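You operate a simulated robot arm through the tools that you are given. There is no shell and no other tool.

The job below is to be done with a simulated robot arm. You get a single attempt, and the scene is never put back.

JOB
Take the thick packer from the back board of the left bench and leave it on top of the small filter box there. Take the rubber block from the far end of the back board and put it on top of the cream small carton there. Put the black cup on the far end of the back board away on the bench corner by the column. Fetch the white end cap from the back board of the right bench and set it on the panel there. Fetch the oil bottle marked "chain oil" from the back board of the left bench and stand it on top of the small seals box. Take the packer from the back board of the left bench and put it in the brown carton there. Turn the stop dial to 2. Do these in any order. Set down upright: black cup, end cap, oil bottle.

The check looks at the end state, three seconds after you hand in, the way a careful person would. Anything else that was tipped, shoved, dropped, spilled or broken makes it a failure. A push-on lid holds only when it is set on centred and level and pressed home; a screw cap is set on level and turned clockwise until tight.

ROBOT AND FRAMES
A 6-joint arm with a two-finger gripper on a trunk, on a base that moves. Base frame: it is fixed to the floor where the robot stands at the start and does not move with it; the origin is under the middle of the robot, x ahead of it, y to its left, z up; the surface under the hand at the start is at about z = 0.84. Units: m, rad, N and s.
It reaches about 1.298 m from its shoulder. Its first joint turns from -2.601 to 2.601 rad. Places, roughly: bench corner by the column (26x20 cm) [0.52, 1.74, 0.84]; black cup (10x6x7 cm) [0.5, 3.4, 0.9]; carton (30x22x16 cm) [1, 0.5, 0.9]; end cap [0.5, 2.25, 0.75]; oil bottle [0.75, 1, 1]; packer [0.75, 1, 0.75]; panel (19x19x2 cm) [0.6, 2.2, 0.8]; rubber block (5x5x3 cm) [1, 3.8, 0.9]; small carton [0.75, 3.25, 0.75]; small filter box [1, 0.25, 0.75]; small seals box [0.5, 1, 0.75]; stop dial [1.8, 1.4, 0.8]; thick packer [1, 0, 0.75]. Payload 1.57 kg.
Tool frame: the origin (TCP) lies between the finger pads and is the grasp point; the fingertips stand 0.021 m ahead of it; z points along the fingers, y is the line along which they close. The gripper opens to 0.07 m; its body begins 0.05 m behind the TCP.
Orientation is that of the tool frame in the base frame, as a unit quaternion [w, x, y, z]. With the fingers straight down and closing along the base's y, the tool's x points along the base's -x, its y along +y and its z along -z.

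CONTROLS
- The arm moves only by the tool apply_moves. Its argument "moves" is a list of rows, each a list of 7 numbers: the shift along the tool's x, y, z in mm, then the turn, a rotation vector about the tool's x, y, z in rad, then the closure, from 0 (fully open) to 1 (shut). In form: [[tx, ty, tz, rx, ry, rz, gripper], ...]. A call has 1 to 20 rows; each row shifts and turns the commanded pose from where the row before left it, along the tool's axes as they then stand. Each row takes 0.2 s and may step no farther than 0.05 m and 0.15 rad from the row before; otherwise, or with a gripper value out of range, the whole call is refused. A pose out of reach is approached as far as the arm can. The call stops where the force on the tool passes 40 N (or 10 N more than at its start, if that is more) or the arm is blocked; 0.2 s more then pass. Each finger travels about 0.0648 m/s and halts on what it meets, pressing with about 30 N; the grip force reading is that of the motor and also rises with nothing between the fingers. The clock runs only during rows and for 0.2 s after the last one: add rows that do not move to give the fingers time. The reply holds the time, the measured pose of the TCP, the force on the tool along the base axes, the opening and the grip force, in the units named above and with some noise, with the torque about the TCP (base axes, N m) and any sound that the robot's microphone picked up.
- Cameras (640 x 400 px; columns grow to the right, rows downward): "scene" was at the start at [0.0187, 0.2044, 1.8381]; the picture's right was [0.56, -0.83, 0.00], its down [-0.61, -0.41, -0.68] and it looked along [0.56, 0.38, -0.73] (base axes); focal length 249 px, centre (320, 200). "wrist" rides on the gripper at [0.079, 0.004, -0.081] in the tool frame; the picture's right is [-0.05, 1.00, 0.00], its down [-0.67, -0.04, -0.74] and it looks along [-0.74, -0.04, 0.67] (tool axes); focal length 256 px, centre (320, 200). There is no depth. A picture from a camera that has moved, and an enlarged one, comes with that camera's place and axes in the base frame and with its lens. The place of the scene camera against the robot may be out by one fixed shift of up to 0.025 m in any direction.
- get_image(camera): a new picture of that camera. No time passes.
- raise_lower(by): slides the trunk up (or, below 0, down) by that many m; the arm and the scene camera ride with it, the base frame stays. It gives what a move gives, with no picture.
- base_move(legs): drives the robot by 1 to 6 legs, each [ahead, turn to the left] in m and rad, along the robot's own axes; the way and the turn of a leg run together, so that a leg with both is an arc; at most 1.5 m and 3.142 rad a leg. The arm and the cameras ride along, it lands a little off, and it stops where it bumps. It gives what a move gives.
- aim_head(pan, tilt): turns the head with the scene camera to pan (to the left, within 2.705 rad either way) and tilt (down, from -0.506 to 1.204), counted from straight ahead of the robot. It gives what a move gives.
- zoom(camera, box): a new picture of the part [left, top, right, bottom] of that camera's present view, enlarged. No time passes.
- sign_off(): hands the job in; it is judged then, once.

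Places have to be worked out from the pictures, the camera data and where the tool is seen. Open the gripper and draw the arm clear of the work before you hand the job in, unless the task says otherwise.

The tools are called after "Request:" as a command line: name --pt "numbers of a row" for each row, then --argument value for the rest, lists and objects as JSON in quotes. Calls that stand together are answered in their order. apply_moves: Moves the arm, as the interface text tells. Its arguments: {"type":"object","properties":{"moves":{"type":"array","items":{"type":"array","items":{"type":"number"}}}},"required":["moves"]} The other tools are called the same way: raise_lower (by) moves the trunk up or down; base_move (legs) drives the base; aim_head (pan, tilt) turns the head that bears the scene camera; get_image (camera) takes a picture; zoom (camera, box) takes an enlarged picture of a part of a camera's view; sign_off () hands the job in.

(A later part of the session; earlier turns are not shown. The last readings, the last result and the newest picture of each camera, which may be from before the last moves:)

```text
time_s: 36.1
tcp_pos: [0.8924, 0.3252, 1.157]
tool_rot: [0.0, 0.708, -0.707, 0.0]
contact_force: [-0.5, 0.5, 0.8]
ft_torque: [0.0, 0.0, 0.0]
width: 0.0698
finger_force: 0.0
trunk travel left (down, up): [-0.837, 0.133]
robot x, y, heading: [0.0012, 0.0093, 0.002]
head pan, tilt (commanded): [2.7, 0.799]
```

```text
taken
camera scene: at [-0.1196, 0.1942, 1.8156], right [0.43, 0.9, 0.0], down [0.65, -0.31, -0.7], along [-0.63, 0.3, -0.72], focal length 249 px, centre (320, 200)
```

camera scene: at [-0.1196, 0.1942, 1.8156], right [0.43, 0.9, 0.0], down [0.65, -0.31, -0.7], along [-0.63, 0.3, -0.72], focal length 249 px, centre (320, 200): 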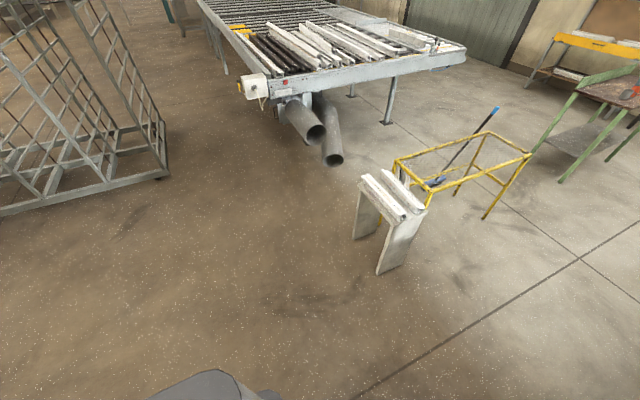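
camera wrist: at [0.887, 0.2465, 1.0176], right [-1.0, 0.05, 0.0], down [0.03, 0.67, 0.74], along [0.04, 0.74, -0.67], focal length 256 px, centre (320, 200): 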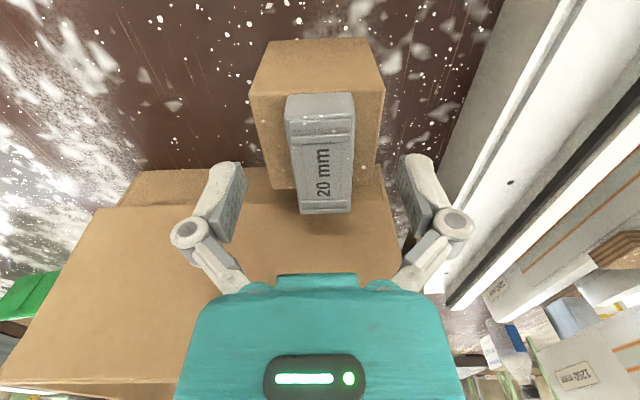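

The thick packer rests on the filter box. Behind me there's a trestle near (-0.76, 1.06), leaving an aisle of about 1.1 m; I retract the arm straight ahead and turn the hand back before driving.

Request:
apply_moves --pt "36.9 29 0 0 0 0 0" --pt "36.9 29 0 0 0 0 0" --pt "36.9 29 0 0 0 0 0" --pt "36.9 29 0 0 0 0 0" --pt "36.9 29 0 0 0 0 0" --pt "36.9 29 0 0 0 0 0" --pt "36.9 29 0 0 0 0 0" --pt "36.9 29 0 0 0 0 0" --pt "0 0 0 0 0 0.1428 0" --pt "0 0 0 0 0 0.1428 0" --pt "0 0 0 0 0 0.1428 0" --pt "0 0 0 0 0 0.1428 0" --pt "0 0 0 0 0 0.1428 0" --pt "0 0 0 0 0 0.1428 0" --pt "0 0 0 0 0 0.1428 0" --pt "0 0 0 0 0 0.1428 0" --pt "0 0 0 0 0 0.1428 0" --pt "0 0 0 0 0 0.1428 0"

Request:
base_move --legs '[[-0.28, 0], [0, 1.5708], [1.12, 0]]'

Request:
aim_head --pan -1.0 --tilt 0.7

Request:
get_image --camera "scene"

```text
time_s: 39.9
tcp_pos: [0.661, 0.0289, 1.1574]
tool_rot: [0.0, -0.071, 0.997, 0.0]
contact_force: [-0.6, 0.5, -0.6]
ft_torque: [-0.02, -0.01, 0.0]
width: 0.0701
finger_force: 0.0
trunk travel left (down, up): [-0.837, 0.133]
robot x, y, heading: [0.0005, 0.0167, 0.001]
head pan, tilt (commanded): [2.7, 0.799]
```

```text
time_s: 54.5
tcp_pos: [-0.3128, 1.7935, 1.1561]
tool_rot: [0.0, 0.759, -0.651, 0.0]
contact_force: [0.1, 0.2, -0.2]
ft_torque: [0.0, 0.02, 0.02]
width: 0.0701
finger_force: 0.1
trunk travel left (down, up): [-0.837, 0.133]
robot x, y, heading: [-0.2946, 1.1327, 1.573]
head pan, tilt (commanded): [2.7, 0.799]
```

```text
time_s: 57.6
tcp_pos: [-0.3142, 1.7935, 1.1559]
tool_rot: [0.0, 0.759, -0.651, 0.0]
contact_force: [0.3, 0.3, 0.2]
ft_torque: [0.01, -0.01, -0.02]
width: 0.0698
finger_force: 0.0
trunk travel left (down, up): [-0.837, 0.133]
robot x, y, heading: [-0.2925, 1.1328, 1.576]
head pan, tilt (commanded): [-1.0, 0.7]
```

```text
taken
camera scene: at [-0.3937, 1.1121, 1.8238], right [0.54, -0.84, 0.0], down [-0.54, -0.35, -0.76], along [0.64, 0.42, -0.64], focal length 249 px, centre (320, 200)
```

scene: 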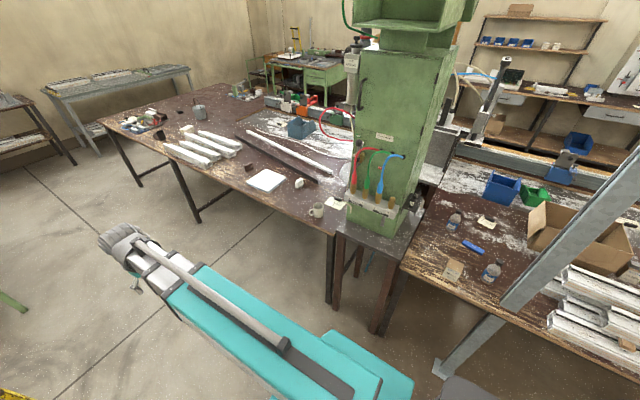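

From here I can see both bottles, the packer, the seals box, and a white end cap beside the panel. I zoom on those.

Request:
zoom --camera "scene" --box '[420, 190, 548, 300]'

Request:
zoom --camera "scene" --box '[220, 130, 380, 230]'

Request:
zoom --camera "scene" --box '[90, 70, 250, 170]'

```text
3.64 times, centred on (484, 245) of scene
camera zoom: at [-0.3937, 1.1121, 1.8238], right [0.54, -0.84, 0.0], down [-0.54, -0.35, -0.76], along [0.64, 0.42, -0.64], focal length 906 px, centre (-276, 36)
```

zoom: 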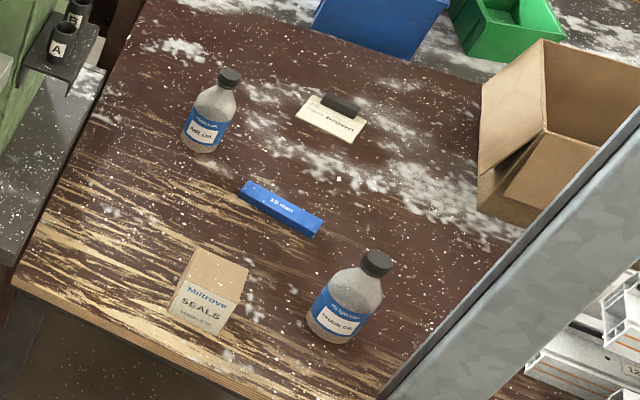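

```text
4.00 times, centred on (300, 180) of scene
camera zoom: at [-0.3937, 1.1121, 1.8238], right [0.54, -0.84, 0.0], down [-0.54, -0.35, -0.76], along [0.64, 0.42, -0.64], focal length 997 px, centre (400, 280)
```

zoom: 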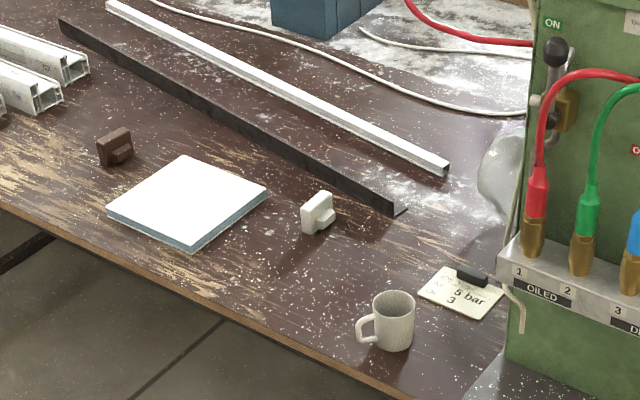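

```text
4.00 times, centred on (170, 120) of scene
camera zoom: at [-0.3937, 1.1121, 1.8238], right [0.54, -0.84, 0.0], down [-0.54, -0.35, -0.76], along [0.64, 0.42, -0.64], focal length 997 px, centre (920, 520)
```

zoom: 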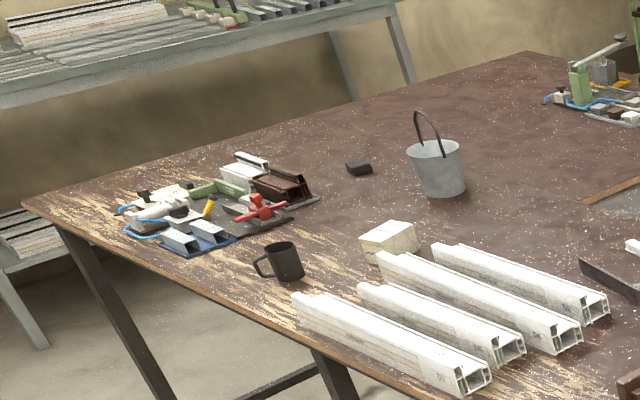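

The nearer bottle reads "…AIN OIL" and the other "AIR OIL"; I zoom to be sure.

Request:
zoom --camera "scene" --box '[472, 255, 512, 290]'

Request:
zoom --camera "scene" --box '[440, 205, 480, 240]'

```text
11.43 times, centred on (492, 272) of scene
camera zoom: at [-0.3937, 1.1121, 1.8238], right [0.54, -0.84, 0.0], down [-0.54, -0.35, -0.76], along [0.64, 0.42, -0.64], focal length 2848 px, centre (-1646, -629)
```

zoom: 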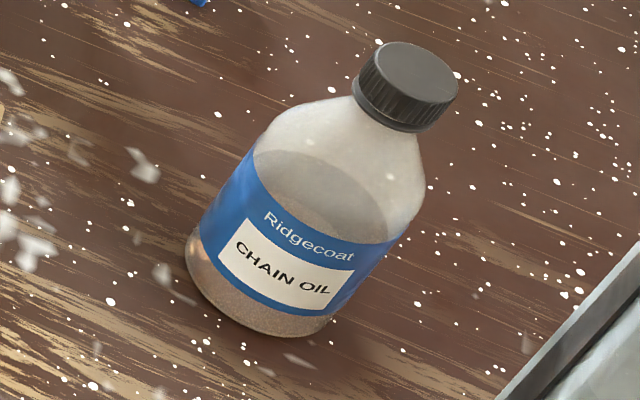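

```text
11.43 times, centred on (460, 222) of scene
camera zoom: at [-0.3937, 1.1121, 1.8238], right [0.54, -0.84, 0.0], down [-0.54, -0.35, -0.76], along [0.64, 0.42, -0.64], focal length 2848 px, centre (-1280, -57)
```

zoom: 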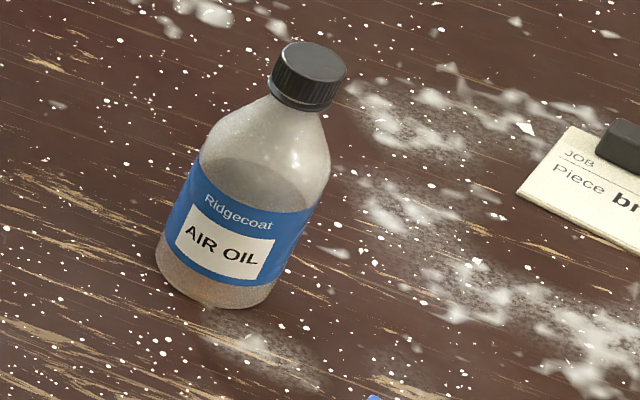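

Confirmed: chain oil is the bottle close to the column, at about (0.51, 0.83). I need the column's exact place, so I zoom on it.

Request:
zoom --camera "scene" --box '[400, 220, 640, 400]'

Request:
aim_head --pan -1.7 --tilt 0.7

Request:
get_image --camera "scene"

```text
2.22 times, centred on (520, 310) of scene
camera zoom: at [-0.3937, 1.1121, 1.8238], right [0.54, -0.84, 0.0], down [-0.54, -0.35, -0.76], along [0.64, 0.42, -0.64], focal length 554 px, centre (-124, -44)
```

zoom: 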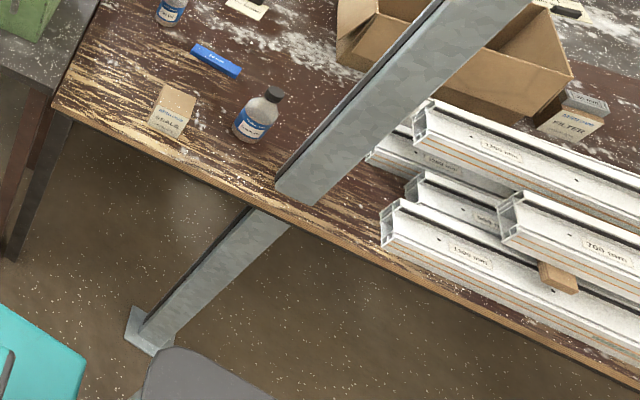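

```text
time_s: 58.6
tcp_pos: [-0.3145, 1.7946, 1.1562]
tool_rot: [0.0, 0.759, -0.651, -0.001]
contact_force: [-0.6, 0.5, -0.4]
ft_torque: [0.0, -0.05, -0.01]
width: 0.0699
finger_force: 0.3
trunk travel left (down, up): [-0.837, 0.133]
robot x, y, heading: [-0.2947, 1.133, 1.575]
head pan, tilt (commanded): [-1.7, 0.7]
```

```text
taken
camera scene: at [-0.3807, 1.0553, 1.8238], right [-0.12, -0.99, 0.0], down [-0.64, 0.08, -0.76], along [0.76, -0.1, -0.64], focal length 249 px, centre (320, 200)
```

scene: 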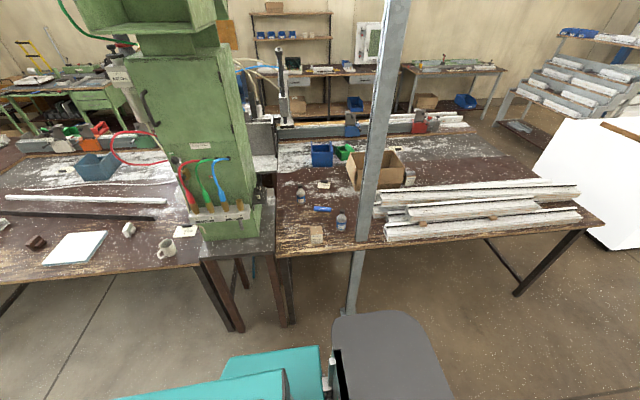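

The column stands at about x 0.42–0.48, y 0.72–0.78, so the chain-oil bottle is only a few cm from it. I turn the base back to face the bench with the arm retracted.

Request:
base_move --legs '[[0, -1.5708]]'

Request:
get_image --camera "wrist"

Request:
aim_head --pan -0.3 --tilt 0.9

Request:
get_image --camera "scene"

```text
time_s: 64.8
tcp_pos: [0.3663, 1.1496, 1.1566]
tool_rot: [0.0, -0.073, 0.997, 0.0]
contact_force: [1.4, 0.3, -0.4]
ft_torque: [-0.02, -0.01, 0.01]
width: 0.07
finger_force: 0.0
trunk travel left (down, up): [-0.837, 0.133]
robot x, y, heading: [-0.293, 1.169, 0.003]
head pan, tilt (commanded): [-1.7, 0.7]
```

```text
taken
camera wrist: at [0.2876, 1.1422, 1.2377], right [-0.09, 1.0, 0.0], down [0.66, 0.06, 0.74], along [0.74, 0.07, -0.67], focal length 256 px, centre (320, 200)
```

wrist: 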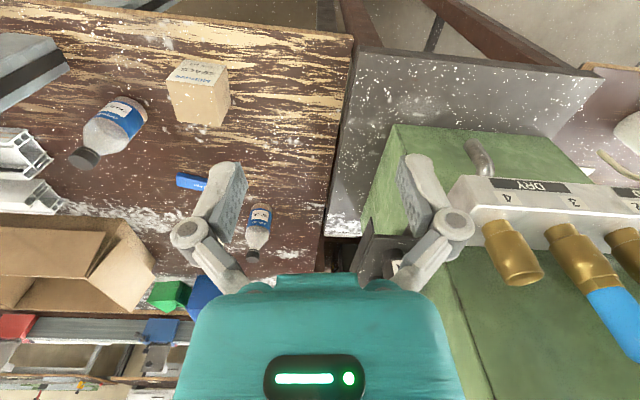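

```text
time_s: 66.3
tcp_pos: [0.3682, 1.1491, 1.1568]
tool_rot: [0.0, -0.073, 0.997, 0.0]
contact_force: [-0.3, -0.5, 0.8]
ft_torque: [-0.01, -0.03, 0.02]
width: 0.0699
finger_force: 0.0
trunk travel left (down, up): [-0.837, 0.133]
robot x, y, heading: [-0.2951, 1.1688, 0.003]
head pan, tilt (commanded): [-0.3, 0.901]
```

```text
taken
camera scene: at [-0.268, 1.2939, 1.8077], right [-0.29, -0.96, 0.0], down [-0.75, 0.23, -0.62], along [0.59, -0.18, -0.78], focal length 249 px, centre (320, 200)
```

scene: 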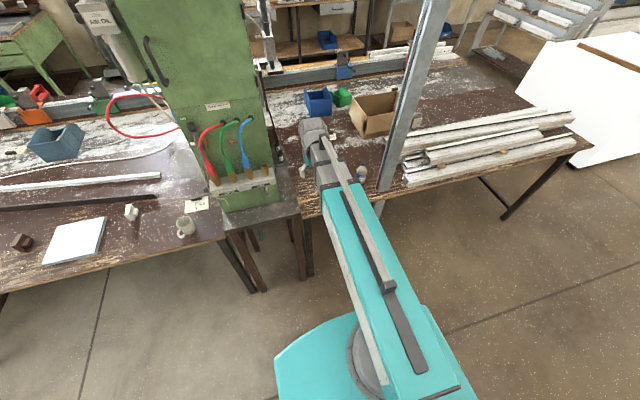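

I zoom the wrist view on the seals box, bottle and packer to fix their places.

Request:
zoom --camera "wrist" --box '[140, 40, 268, 140]'

Request:
zoom --camera "wrist" --box '[0, 20, 192, 170]'

Request:
zoom --camera "scene" --box '[260, 80, 460, 230]'

```text
4.00 times, centred on (204, 90) of wrist
camera zoom: at [0.2876, 1.1421, 1.2377], right [-0.09, 1.0, 0.0], down [0.66, 0.06, 0.74], along [0.74, 0.07, -0.67], focal length 1024 px, centre (784, 640)
```

zoom: 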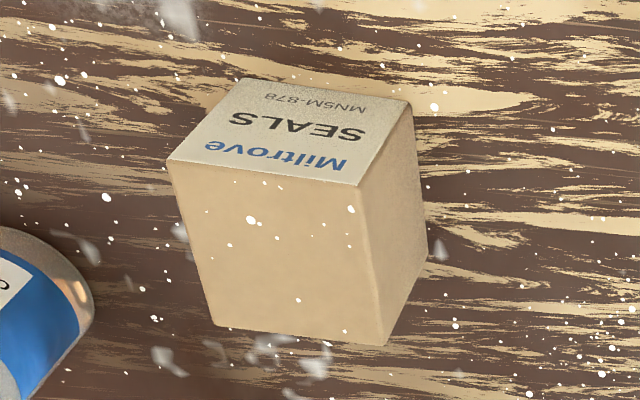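

```text
2.67 times, centred on (96, 95) of wrist
camera zoom: at [0.2876, 1.1421, 1.2377], right [-0.09, 1.0, 0.0], down [0.66, 0.06, 0.74], along [0.74, 0.07, -0.67], focal length 683 px, centre (917, 480)
```

zoom: 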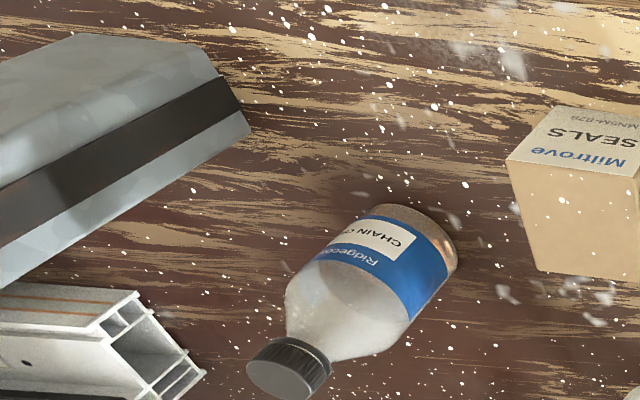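

```text
2.67 times, centred on (360, 155) of scene
camera zoom: at [-0.268, 1.2939, 1.8077], right [-0.29, -0.96, 0.0], down [-0.75, 0.23, -0.62], along [0.59, -0.18, -0.78], focal length 664 px, centre (213, 320)
```

zoom: 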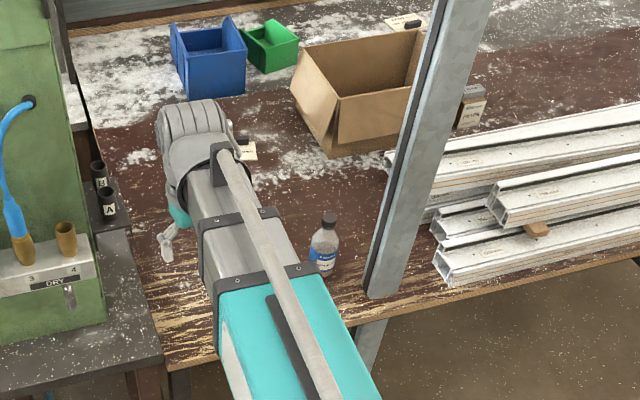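

The bottle axis is at about (0.5285, 0.8515), cap top z≈0.974, cap ~35 mm wide; the seals box top is centred at (0.4755, 0.988), z≈0.907; the column corner is ~8 cm from the bottle axis. I move over the cap at height and check the clearance.

Request:
apply_moves --pt "-14.55 -39.7 0 0 0 0 0" --pt "-14.55 -39.7 0 0 0 0 0" --pt "-14.55 -39.7 0 0 0 0 0" --pt "-14.55 -39.7 0 0 0 0 0" --pt "-14.55 -39.7 0 0 0 0 0" --pt "-14.55 -39.7 0 0 0 0 0" --pt "-14.55 -39.7 0 0 0 0 0" --pt "-14.55 -39.7 0 0 0 0 0" --pt "0 0 0 0 0 0 0"

Request:
get_image --camera "wrist"

Request:
zoom --camera "scene" --box '[280, 80, 480, 230]'

```text
time_s: 68.3
tcp_pos: [0.5292, 0.852, 1.155]
tool_rot: [0.0, -0.073, 0.997, -0.001]
contact_force: [-0.1, 0.0, -0.1]
ft_torque: [-0.01, -0.01, 0.0]
width: 0.0699
finger_force: 0.0
trunk travel left (down, up): [-0.837, 0.133]
robot x, y, heading: [-0.2913, 1.1694, 0.005]
head pan, tilt (commanded): [-0.3, 0.901]
```

```text
taken
camera wrist: at [0.4493, 0.8451, 1.2377], right [-0.09, 1.0, 0.0], down [0.66, 0.06, 0.74], along [0.74, 0.07, -0.67], focal length 256 px, centre (320, 200)
```

wrist: 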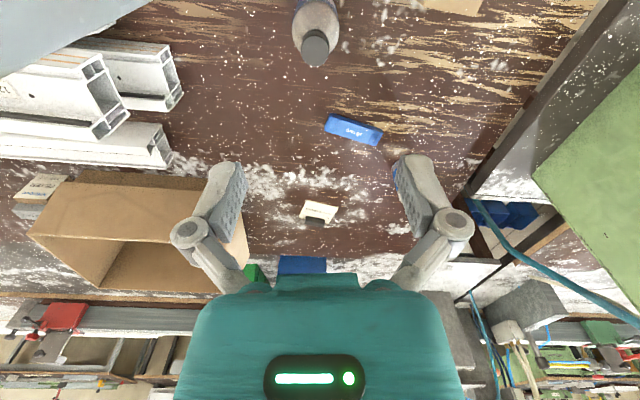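

```text
2.67 times, centred on (380, 155) of scene
camera zoom: at [-0.2682, 1.294, 1.8077], right [-0.29, -0.96, 0.0], down [-0.75, 0.23, -0.62], along [0.59, -0.18, -0.78], focal length 664 px, centre (160, 320)
```

zoom: 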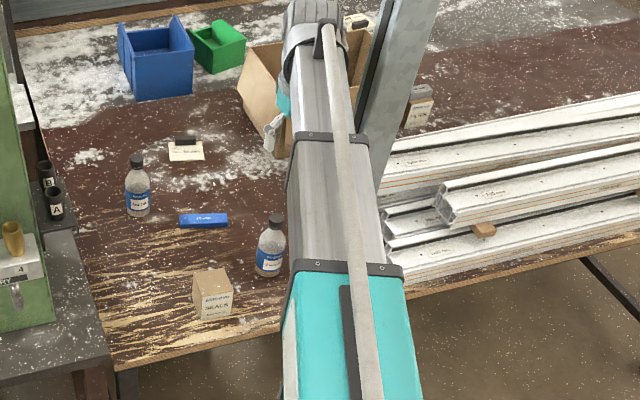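

The arm clears the column. I zoom on the cap to fine-tune before descending.

Request:
zoom --camera "wrist" --box '[264, 0, 376, 80]'

```text
5.00 times, centred on (320, 40) of wrist
camera zoom: at [0.4493, 0.8451, 1.2377], right [-0.09, 1.0, 0.0], down [0.66, 0.06, 0.74], along [0.74, 0.07, -0.67], focal length 1280 px, centre (320, 1000)
```

zoom: 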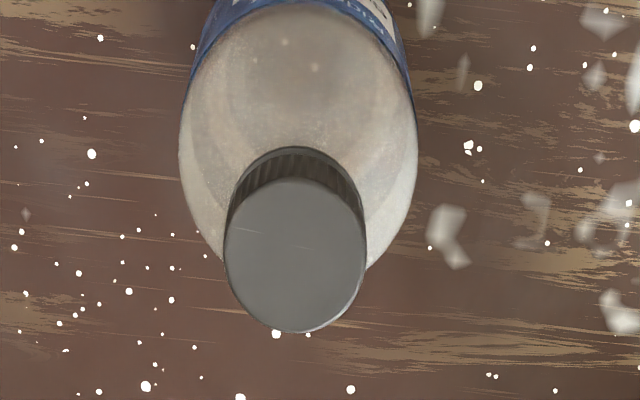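

Cap centre is ~5 mm off in both axes (cap ~27 mm wide). I correct and lower half way.

Request:
apply_moves --pt "-5.1 -4.8 0 0 0 0 0" --pt "0 0 0 0 0 0 0"

Request:
raise_lower --by -0.12

Request:
zoom --camera "wrist" --box '[200, 50, 440, 200]'

```text
time_s: 68.9
tcp_pos: [0.5347, 0.8488, 1.157]
tool_rot: [0.0, -0.073, 0.997, 0.0]
contact_force: [-0.8, 0.5, -0.1]
ft_torque: [0.0, 0.01, 0.03]
width: 0.0702
finger_force: 0.1
trunk travel left (down, up): [-0.837, 0.133]
robot x, y, heading: [-0.2915, 1.1713, 0.0]
head pan, tilt (commanded): [-0.3, 0.901]
```

```text
time_s: 70.4
tcp_pos: [0.5354, 0.8474, 1.0369]
tool_rot: [-0.001, -0.074, 0.997, 0.0]
contact_force: [-0.7, -0.2, 0.1]
ft_torque: [0.02, 0.03, 0.0]
width: 0.0698
finger_force: 0.1
trunk travel left (down, up): [-0.717, 0.253]
robot x, y, heading: [-0.2968, 1.1681, 0.006]
head pan, tilt (commanded): [-0.3, 0.901]
```

```text
2.67 times, centred on (320, 125) of wrist
camera zoom: at [0.4552, 0.8413, 1.1177], right [-0.09, 1.0, 0.0], down [0.66, 0.06, 0.74], along [0.74, 0.07, -0.67], focal length 683 px, centre (320, 400)
```

zoom: 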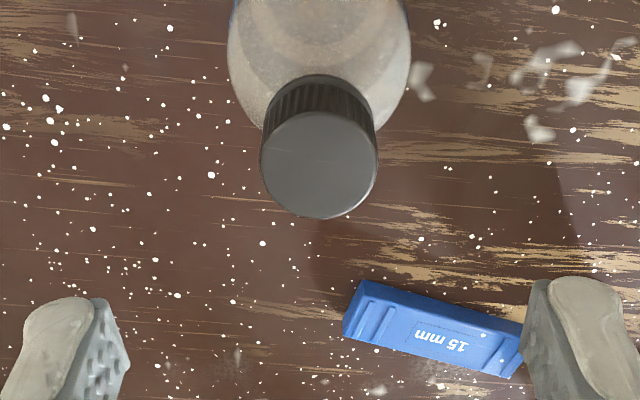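

The cap is centred. I lower to TCP z≈0.967 and grip it.

Request:
raise_lower --by -0.07

Request:
zoom --camera "wrist" --box '[160, 80, 480, 280]'

```text
time_s: 71.5
tcp_pos: [0.5349, 0.8494, 0.9656]
tool_rot: [0.0, -0.073, 0.997, -0.001]
contact_force: [-0.4, 0.2, 0.5]
ft_torque: [0.0, 0.0, 0.0]
width: 0.0703
finger_force: 0.0
trunk travel left (down, up): [-0.647, 0.323]
robot x, y, heading: [-0.2936, 1.1694, -0.003]
head pan, tilt (commanded): [-0.3, 0.901]
```

```text
2.00 times, centred on (320, 180) of wrist
camera zoom: at [0.4551, 0.8413, 1.0477], right [-0.09, 1.0, 0.0], down [0.66, 0.06, 0.74], along [0.74, 0.07, -0.67], focal length 512 px, centre (320, 240)
```

zoom: 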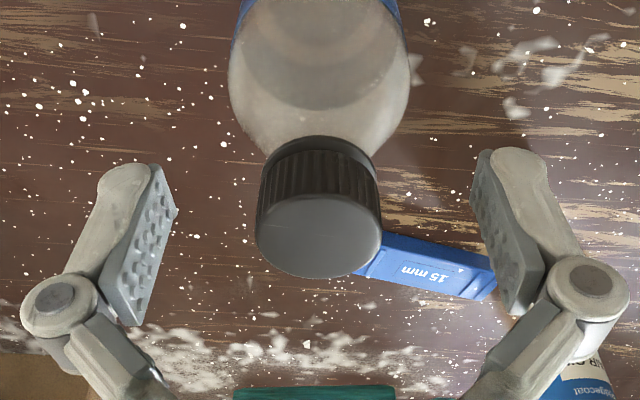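

The cap sits between the pads; I close.

Request:
apply_moves --pt "0 0 0 0 0 0 1" --pt "0 0 0 0 0 0 1" --pt "0 0 0 0 0 0 1" --pt "0 0 0 0 0 0 1" --pt "0 0 0 0 0 0 1"

Request:
raise_lower --by 0.02

Request:
get_image --camera "wrist"

```text
time_s: 72.7
tcp_pos: [0.5343, 0.8491, 0.9666]
tool_rot: [0.0, -0.074, 0.997, 0.0]
contact_force: [1.5, -1.0, 5.7]
ft_torque: [-0.01, -0.04, 0.04]
width: 0.0253
finger_force: 29.8
trunk travel left (down, up): [-0.647, 0.323]
robot x, y, heading: [-0.2933, 1.1671, 0.006]
head pan, tilt (commanded): [-0.3, 0.901]
```

```text
time_s: 73.3
tcp_pos: [0.535, 0.8482, 0.9847]
tool_rot: [0.0, -0.073, 0.997, 0.0]
contact_force: [0.9, 0.3, -1.8]
ft_torque: [-0.01, -0.03, 0.01]
width: 0.0253
finger_force: 30.6
trunk travel left (down, up): [-0.667, 0.303]
robot x, y, heading: [-0.2945, 1.1688, 0.003]
head pan, tilt (commanded): [-0.3, 0.901]
```

```text
taken
camera wrist: at [0.4554, 0.8413, 1.0675], right [-0.09, 1.0, 0.0], down [0.66, 0.06, 0.74], along [0.74, 0.07, -0.67], focal length 256 px, centre (320, 200)
```

wrist: 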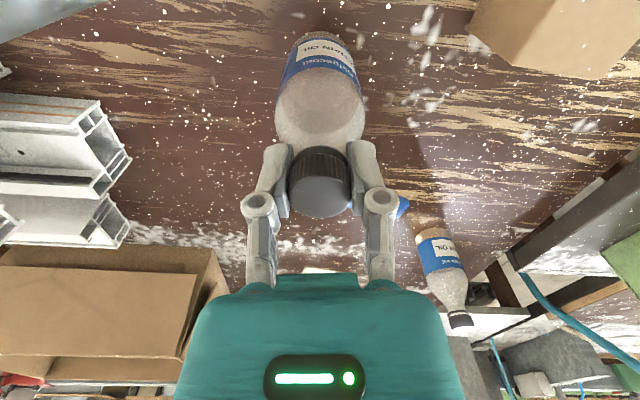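

The bottle is held and lifting cleanly. I raise it above the seals box height and carry it over.

Request:
raise_lower --by 0.09

Request:
apply_moves --pt "9.65 36.5 0 0 0 0 1" --pt "9.65 36.5 0 0 0 0 1" --pt "9.65 36.5 0 0 0 0 1" --pt "9.65 36.5 0 0 0 0 1" --pt "0 0 0 0 0 0 1"

Request:
get_image --camera "wrist"

Request:
get_image --camera "scene"

```text
time_s: 74.6
tcp_pos: [0.535, 0.8491, 1.0762]
tool_rot: [0.0, -0.074, 0.997, 0.0]
contact_force: [0.0, 0.2, -1.7]
ft_torque: [0.03, -0.02, 0.0]
width: 0.0249
finger_force: 29.7
trunk travel left (down, up): [-0.757, 0.213]
robot x, y, heading: [-0.2906, 1.1693, 0.003]
head pan, tilt (commanded): [-0.3, 0.901]
```

```text
time_s: 75.8
tcp_pos: [0.4755, 0.9883, 1.0761]
tool_rot: [-0.001, -0.074, 0.997, 0.0]
contact_force: [-0.2, 0.2, -0.6]
ft_torque: [0.0, 0.03, -0.02]
width: 0.0246
finger_force: 30.1
trunk travel left (down, up): [-0.757, 0.213]
robot x, y, heading: [-0.29, 1.1697, -0.001]
head pan, tilt (commanded): [-0.3, 0.901]
```

```text
taken
camera wrist: at [0.3953, 0.9808, 1.1575], right [-0.09, 1.0, 0.0], down [0.66, 0.06, 0.74], along [0.74, 0.07, -0.67], focal length 256 px, centre (320, 200)
```

wrist: 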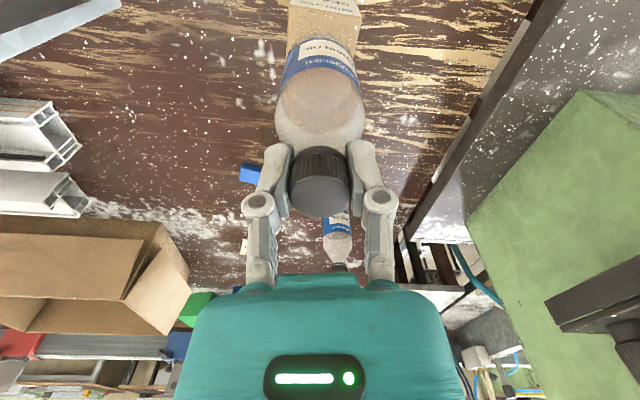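

```text
taken
camera scene: at [-0.2677, 1.2943, 1.7276], right [-0.29, -0.96, 0.0], down [-0.75, 0.23, -0.62], along [0.59, -0.18, -0.78], focal length 249 px, centre (320, 200)
```

scene: 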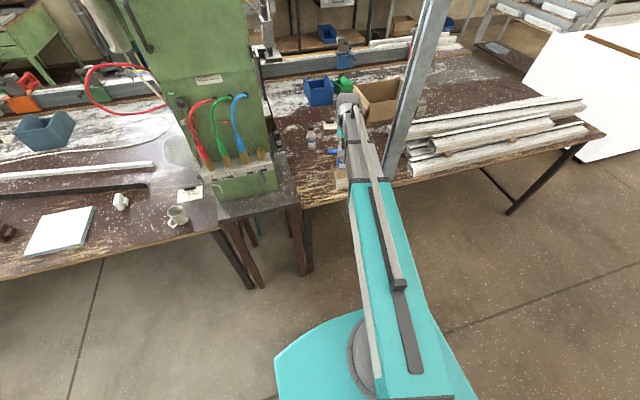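

The bottle hangs over the seals box. I zoom the wrist view to check alignment before lowering.

Request:
zoom --camera "wrist" --box '[224, 0, 416, 120]'

Request:
zoom --camera "scene" --box '[290, 100, 418, 200]'

```text
3.33 times, centred on (320, 60) of wrist
camera zoom: at [0.3953, 0.9808, 1.1575], right [-0.09, 1.0, 0.0], down [0.66, 0.06, 0.74], along [0.74, 0.07, -0.67], focal length 853 px, centre (320, 667)
```

zoom: 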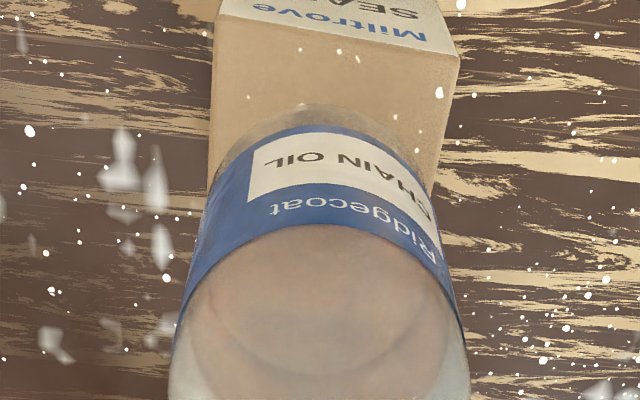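

```text
4.00 times, centred on (354, 150) of scene
camera zoom: at [-0.2677, 1.2943, 1.7276], right [-0.29, -0.96, 0.0], down [-0.75, 0.23, -0.62], along [0.59, -0.18, -0.78], focal length 997 px, centre (184, 400)
```

zoom: 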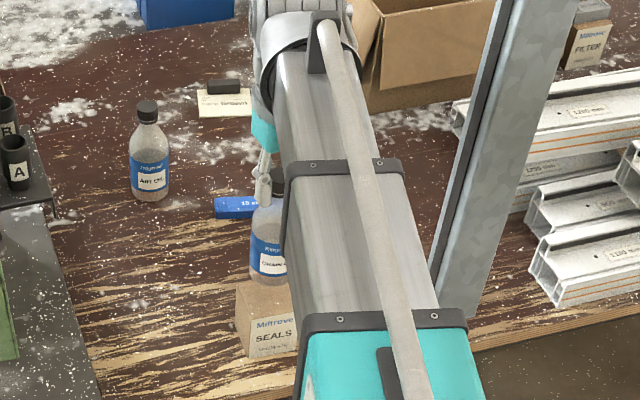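

Alignment is good: box centre (0.475, 0.989), hand at (0.4755, 0.988). I lower until nearly touching, then in small steps.

Request:
raise_lower --by -0.039

Request:
raise_lower --by -0.003

```text
time_s: 76.6
tcp_pos: [0.4761, 0.9874, 1.0373]
tool_rot: [-0.001, -0.073, 0.997, 0.001]
contact_force: [-1.4, 0.0, 0.6]
ft_torque: [0.01, 0.06, 0.01]
width: 0.0247
finger_force: 29.9
trunk travel left (down, up): [-0.718, 0.252]
robot x, y, heading: [-0.2944, 1.1706, -0.001]
head pan, tilt (commanded): [-0.3, 0.901]
```

```text
time_s: 77.1
tcp_pos: [0.4734, 0.9875, 1.0359]
tool_rot: [0.001, -0.074, 0.997, 0.0]
contact_force: [3.1, -0.9, 26.8]
ft_torque: [0.02, -0.18, 0.08]
width: 0.0247
finger_force: 30.2
trunk travel left (down, up): [-0.715, 0.255]
robot x, y, heading: [-0.2965, 1.1689, 0.007]
head pan, tilt (commanded): [-0.3, 0.901]
```

Contact is felt (27 N). I ease up slightly, then open and check.

Request:
raise_lower --by 0.0015

Request:
apply_moves --pt "0 0 0 0 0 0 0.6" --pt "0 0 0 0 0 0 0.5" --pt "0 0 0 0 0 0 0.3" --pt "0 0 0 0 0 0 0" --pt "0 0 0 0 0 0 0" --pt "0 0 0 0 0 0 0"

Request:
get_image --camera "wrist"

Request:
zoom --camera "scene" --box '[290, 100, 418, 200]'

```text
time_s: 77.6
tcp_pos: [0.474, 0.9865, 1.0357]
tool_rot: [0.0, -0.074, 0.997, 0.0]
contact_force: [0.4, -1.1, 11.6]
ft_torque: [0.03, 0.01, 0.12]
width: 0.0244
finger_force: 30.0
trunk travel left (down, up): [-0.717, 0.253]
robot x, y, heading: [-0.2951, 1.1671, -0.001]
head pan, tilt (commanded): [-0.3, 0.901]
```

```text
time_s: 79.0
tcp_pos: [0.4758, 0.9874, 1.0348]
tool_rot: [0.0, -0.073, 0.997, -0.001]
contact_force: [-0.4, 0.1, -0.2]
ft_torque: [-0.02, 0.0, -0.01]
width: 0.0697
finger_force: 0.0
trunk travel left (down, up): [-0.717, 0.253]
robot x, y, heading: [-0.2922, 1.1653, 0.002]
head pan, tilt (commanded): [-0.3, 0.901]
```

```text
taken
camera wrist: at [0.3952, 0.9804, 1.1171], right [-0.09, 1.0, 0.0], down [0.66, 0.06, 0.74], along [0.74, 0.07, -0.67], focal length 256 px, centre (320, 200)
```

wrist: 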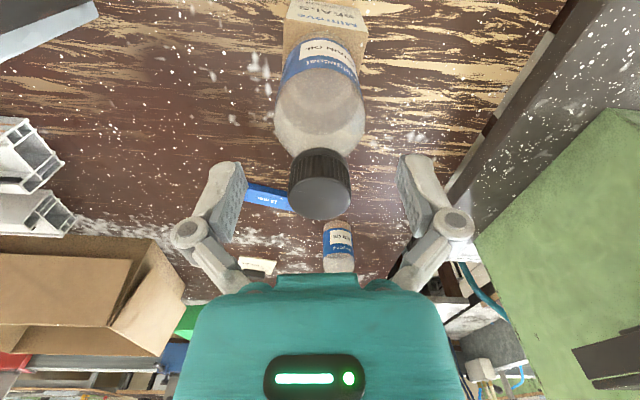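

```text
4.00 times, centred on (354, 150) of scene
camera zoom: at [-0.268, 1.2941, 1.6872], right [-0.29, -0.96, 0.0], down [-0.75, 0.23, -0.62], along [0.59, -0.18, -0.78], focal length 997 px, centre (184, 400)
```

zoom: 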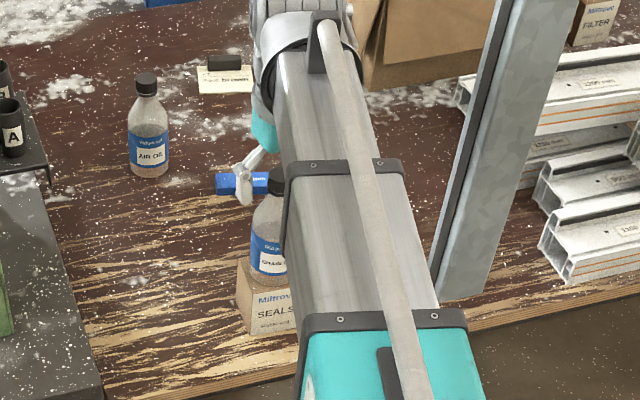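

The chain oil stands upright on the seals box. I lift clear, retract the arm, and drive back to a station near (0.02, -0.16) so the arm can reach the blue packer passing the column on its other side, without passing over the bottle.

Request:
raise_lower --by 0.125

Request:
apply_moves --pt "15 42 0 0 0 0 0" --pt "15 42 0 0 0 0 0" --pt "15 42 0 0 0 0 0" --pt "15 42 0 0 0 0 0" --pt "0 0 0 0 0 0 0"

Request:
zoom --camera "scene" --box '[260, 100, 420, 200]'

Request:
get_image --camera "wrist"

```text
time_s: 80.6
tcp_pos: [0.4763, 0.9869, 1.1618]
tool_rot: [0.0, -0.074, 0.997, 0.0]
contact_force: [-0.2, -0.3, 0.0]
ft_torque: [0.02, 0.02, 0.0]
width: 0.0699
finger_force: 0.0
trunk travel left (down, up): [-0.842, 0.128]
robot x, y, heading: [-0.2923, 1.1646, 0.005]
head pan, tilt (commanded): [-0.3, 0.901]
```

```text
time_s: 81.8
tcp_pos: [0.3902, 1.1464, 1.1605]
tool_rot: [-0.001, -0.073, 0.997, 0.001]
contact_force: [0.3, -0.6, -0.4]
ft_torque: [-0.01, 0.01, 0.01]
width: 0.0701
finger_force: 0.1
trunk travel left (down, up): [-0.842, 0.128]
robot x, y, heading: [-0.2913, 1.1671, 0.003]
head pan, tilt (commanded): [-0.3, 0.901]
```

```text
4.00 times, centred on (340, 150) of scene
camera zoom: at [-0.2678, 1.2942, 1.8122], right [-0.29, -0.96, 0.0], down [-0.75, 0.23, -0.62], along [0.59, -0.18, -0.78], focal length 997 px, centre (240, 400)
```

zoom: 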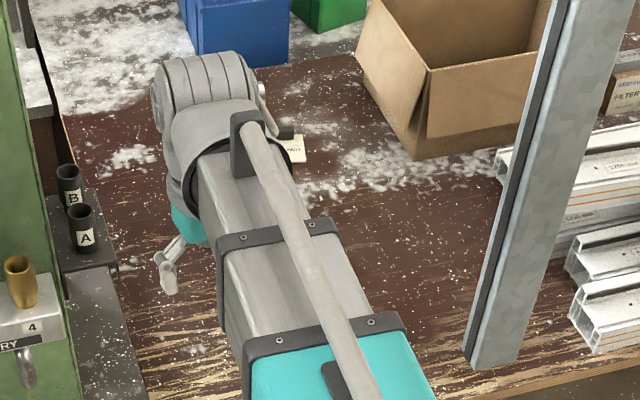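

```text
taken
camera wrist: at [0.3112, 1.1384, 1.2421], right [-0.09, 1.0, 0.0], down [0.66, 0.06, 0.74], along [0.74, 0.07, -0.67], focal length 256 px, centre (320, 200)
```

wrist: 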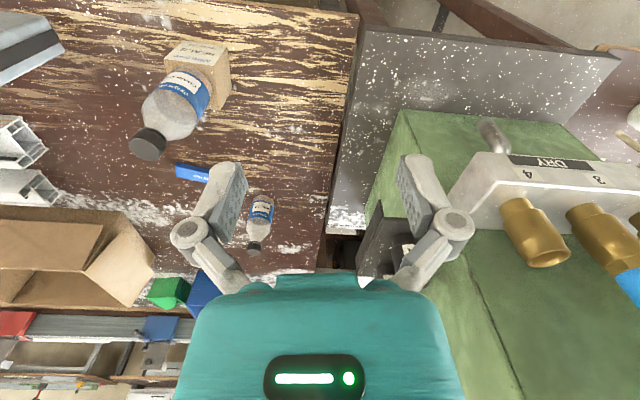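

The bottle is upright on the box. Now I drive: turn left, back along the aisle, turn right, and forward to the new station.

Request:
base_move --legs '[[0, 1.5708], [-1.33, 0], [0, -1.5708]]'

Request:
aim_head --pan 0.6 --tilt 0.8

Request:
get_image --camera "scene"

```text
time_s: 101.2
tcp_pos: [0.3406, -0.2173, 1.1604]
tool_rot: [0.0, -0.048, 0.999, 0.0]
contact_force: [0.2, 0.5, 0.5]
ft_torque: [-0.01, -0.01, 0.02]
width: 0.0697
finger_force: 0.0
trunk travel left (down, up): [-0.842, 0.128]
robot x, y, heading: [-0.3342, -0.1201, -0.032]
head pan, tilt (commanded): [-0.3, 0.901]
```

```text
time_s: 102.5
tcp_pos: [0.3406, -0.2169, 1.1605]
tool_rot: [0.0, -0.048, 0.999, 0.0]
contact_force: [0.0, 0.7, -0.7]
ft_torque: [0.0, 0.01, 0.03]
width: 0.07
finger_force: 0.0
trunk travel left (down, up): [-0.842, 0.128]
robot x, y, heading: [-0.3389, -0.1167, -0.039]
head pan, tilt (commanded): [0.6, 0.799]
```

```text
taken
camera scene: at [-0.3109, 0.0706, 1.8201], right [0.53, -0.85, 0.0], down [-0.61, -0.38, -0.7], along [0.59, 0.37, -0.72], focal length 249 px, centre (320, 200)
```

scene: 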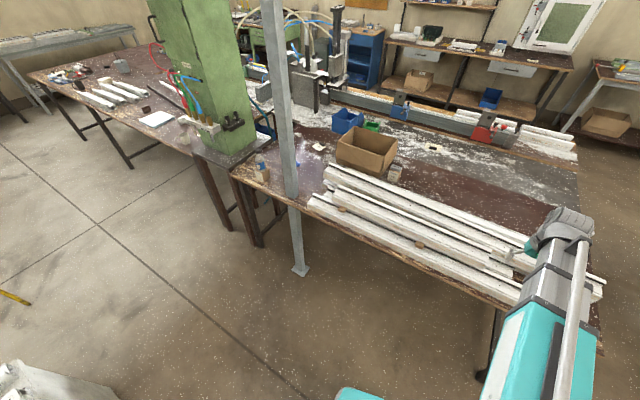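

I drive forward about 0.35 m to the working station.

Request:
base_move --legs '[[0.35, 0.035]]'

Request:
get_image --camera "scene"

```text
time_s: 105.1
tcp_pos: [0.696, -0.201, 1.1601]
tool_rot: [0.0, -0.066, 0.998, 0.0]
contact_force: [0.0, 0.9, -0.5]
ft_torque: [0.03, 0.01, 0.01]
width: 0.0698
finger_force: 0.1
trunk travel left (down, up): [-0.842, 0.128]
robot x, y, heading: [0.014, -0.1302, 0.005]
head pan, tilt (commanded): [0.6, 0.799]
```

```text
taken
camera scene: at [0.0327, 0.0631, 1.8201], right [0.57, -0.82, 0.0], down [-0.59, -0.41, -0.7], along [0.57, 0.4, -0.72], focal length 249 px, centre (320, 200)
```

scene: 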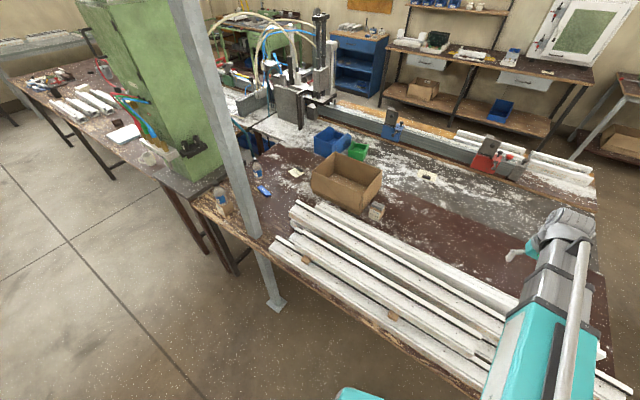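

I swing the arm left at height, keeping to the far side of the column.

Request:
apply_moves --pt "-15.4 43.9 0 0 0 0 0" --pt "-15.4 43.9 0 0 0 0 0" --pt "-15.4 43.9 0 0 0 0 0" --pt "-15.4 43.9 0 0 0 0 0" --pt "-15.4 43.9 0 0 0 0 0" --pt "-15.4 43.9 0 0 0 0 0" --pt "-15.4 43.9 0 0 0 0 0" --pt "-15.4 43.9 0 0 0 0 0" --pt "-15.4 43.9 0 0 0 0 0" --pt "-15.4 43.9 0 0 0 0 0" --pt "-15.4 43.9 0 0 0 0 0" --pt "-13.1 44.4 0 0 0 0 0" --pt "-13.1 44.4 0 0 0 0 0" --pt "-13.1 44.4 0 0 0 0 0" --pt "-13.1 44.4 0 0 0 0 0" --pt "-13.1 44.4 0 0 0 0 0" --pt "-13.1 44.4 0 0 0 0 0" --pt "-13.1 44.4 0 0 0 0 0"

Request:
apply_moves --pt "0 0 0 0 0 -0.1384 0" --pt "0 0 0 0 0 -0.1384 0" --pt "0 0 0 0 0 -0.1384 0" --pt "0 0 0 0 0 -0.1384 0" --pt "0 0 0 0 0 -0.1384 0" --pt "0 0 0 0 0 -0.1384 0" --pt "0 0 0 0 0 -0.1384 0" --pt "0 0 0 0 0 -0.1384 0" --pt "0 0 0 0 0 -0.1384 0" --pt "0 0 0 0 0 0 0"

Request:
get_image --camera "wrist"

Request:
get_image --camera "scene"

```text
time_s: 108.9
tcp_pos: [0.8507, 0.622, 1.1588]
tool_rot: [0.0, -0.066, 0.998, 0.001]
contact_force: [-0.7, 0.2, -0.4]
ft_torque: [0.0, -0.02, 0.0]
width: 0.0697
finger_force: 0.1
trunk travel left (down, up): [-0.842, 0.128]
robot x, y, heading: [0.0116, -0.1309, 0.004]
head pan, tilt (commanded): [0.6, 0.799]
```

```text
time_s: 111.1
tcp_pos: [0.8496, 0.62, 1.1605]
tool_rot: [0.0, -0.636, 0.772, -0.001]
contact_force: [-0.3, 0.6, -0.3]
ft_torque: [0.03, 0.0, -0.04]
width: 0.07
finger_force: 0.0
trunk travel left (down, up): [-0.842, 0.128]
robot x, y, heading: [0.0145, -0.1293, 0.003]
head pan, tilt (commanded): [0.6, 0.799]
```

```text
taken
camera wrist: at [0.8304, 0.5444, 1.242], right [-0.97, 0.24, 0.0], down [0.16, 0.65, 0.74], along [0.18, 0.72, -0.67], focal length 256 px, centre (320, 200)
```

wrist: 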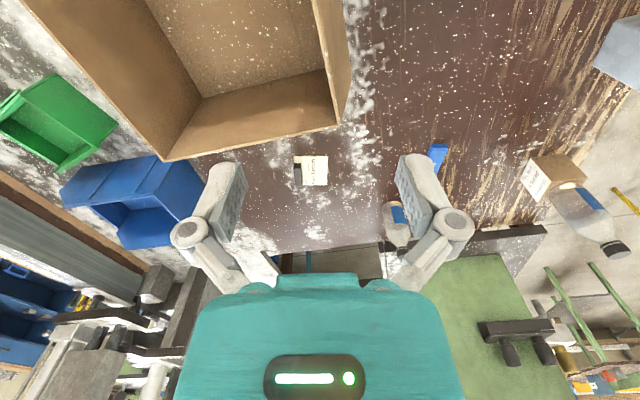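

```text
taken
camera scene: at [0.0321, 0.0632, 1.8201], right [0.57, -0.82, 0.0], down [-0.59, -0.41, -0.7], along [0.57, 0.4, -0.72], focal length 249 px, centre (320, 200)
```

scene: 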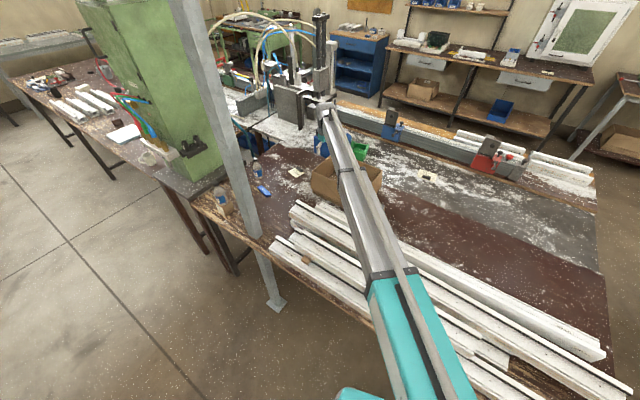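

The carton rim spans about x 0.846–1.056, y 0.39–0.69. I move toward the blue packer.

Request:
apply_moves --pt "-29.6 31.25 0 0 0 0 0" --pt "-29.6 31.25 0 0 0 0 0" --pt "-29.6 31.25 0 0 0 0 0" --pt "-29.6 31.25 0 0 0 0 0" --pt "-29.6 31.25 0 0 0 0 0" --pt "-29.6 31.25 0 0 0 0 0" --pt "0 0 0 0 0 0 0"

Request:
get_image --camera "wrist"

Request:
zoom --camera "scene" --box '[200, 80, 360, 240]'

```text
time_s: 112.7
tcp_pos: [0.6768, 0.7987, 1.1604]
tool_rot: [0.001, -0.636, 0.772, 0.001]
contact_force: [-0.1, 0.5, 0.0]
ft_torque: [0.04, 0.0, 0.0]
width: 0.0703
finger_force: 0.0
out of reach, approached as far as the arm can: row 4, 5, 6
trunk travel left (down, up): [-0.842, 0.128]
robot x, y, heading: [0.0123, -0.1307, 0.005]
head pan, tilt (commanded): [0.6, 0.799]
```

```text
taken
camera wrist: at [0.6567, 0.7211, 1.2419], right [-0.97, 0.24, 0.0], down [0.16, 0.65, 0.75], along [0.18, 0.72, -0.67], focal length 256 px, centre (320, 200)
```

wrist: 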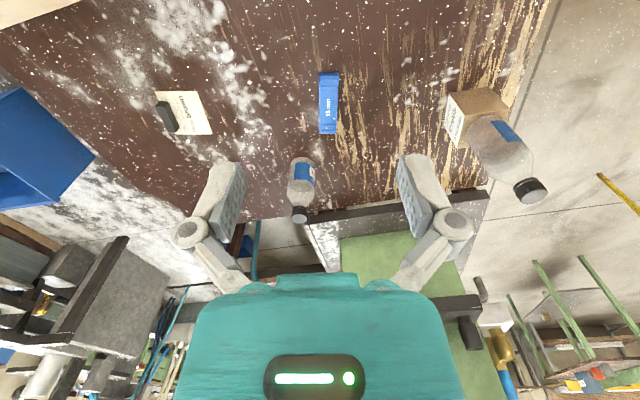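

```text
2.50 times, centred on (280, 160) of scene
camera zoom: at [0.0322, 0.0632, 1.8201], right [0.57, -0.82, 0.0], down [-0.59, -0.41, -0.7], along [0.57, 0.4, -0.72], focal length 623 px, centre (420, 300)
```

zoom: 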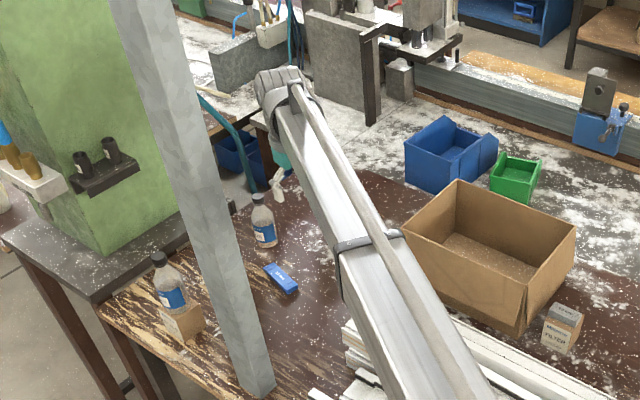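

With the hand straight down, reach ends at ~1.12 m from the shoulder, so I must stand a bit closer. I retract the arm on the far side of the column first.

Request:
apply_moves --pt "37.4 -24.8 0 0 0 0 0" --pt "37.4 -24.8 0 0 0 0 0" --pt "37.4 -24.8 0 0 0 0 0" --pt "37.4 -24.8 0 0 0 0 0" --pt "37.4 -24.8 0 0 0 0 0" --pt "37.4 -24.8 0 0 0 0 0" --pt "45.3 7.5 0 0 0 0 0" --pt "45.3 7.5 0 0 0 0 0" --pt "45.3 7.5 0 0 0 0 0" --pt "45.3 7.5 0 0 0 0 0" --pt "45.3 7.5 0 0 0 0 0" --pt "45.3 7.5 0 0 0 0 0" --pt "45.3 7.5 0 0 0 0 0" --pt "45.3 7.5 0 0 0 0 0" --pt "45.3 7.5 0 0 0 0 0" --pt "0 0 0 0 0 0 0"

Request:
zoom --camera "scene" --box '[180, 100, 420, 250]'

```text
time_s: 116.1
tcp_pos: [0.6349, 0.1622, 1.161]
tool_rot: [0.0, -0.636, 0.772, 0.001]
contact_force: [0.0, -0.3, -0.3]
ft_torque: [0.0, 0.02, -0.01]
width: 0.07
finger_force: 0.0
trunk travel left (down, up): [-0.842, 0.128]
robot x, y, heading: [0.0143, -0.1329, 0.005]
head pan, tilt (commanded): [0.6, 0.799]
```

```text
2.67 times, centred on (300, 175) of scene
camera zoom: at [0.0322, 0.0631, 1.8201], right [0.57, -0.82, 0.0], down [-0.59, -0.41, -0.7], along [0.57, 0.4, -0.72], focal length 664 px, centre (373, 267)
```

zoom: 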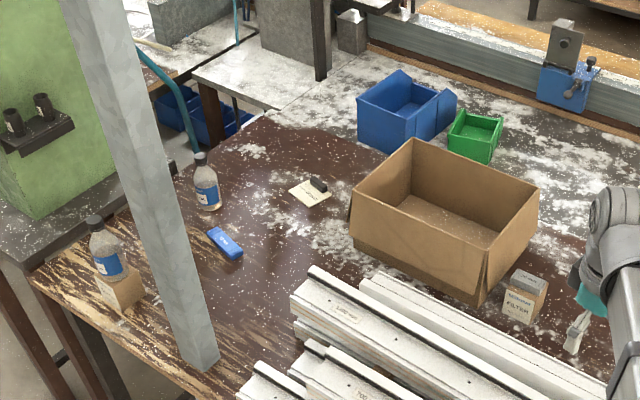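

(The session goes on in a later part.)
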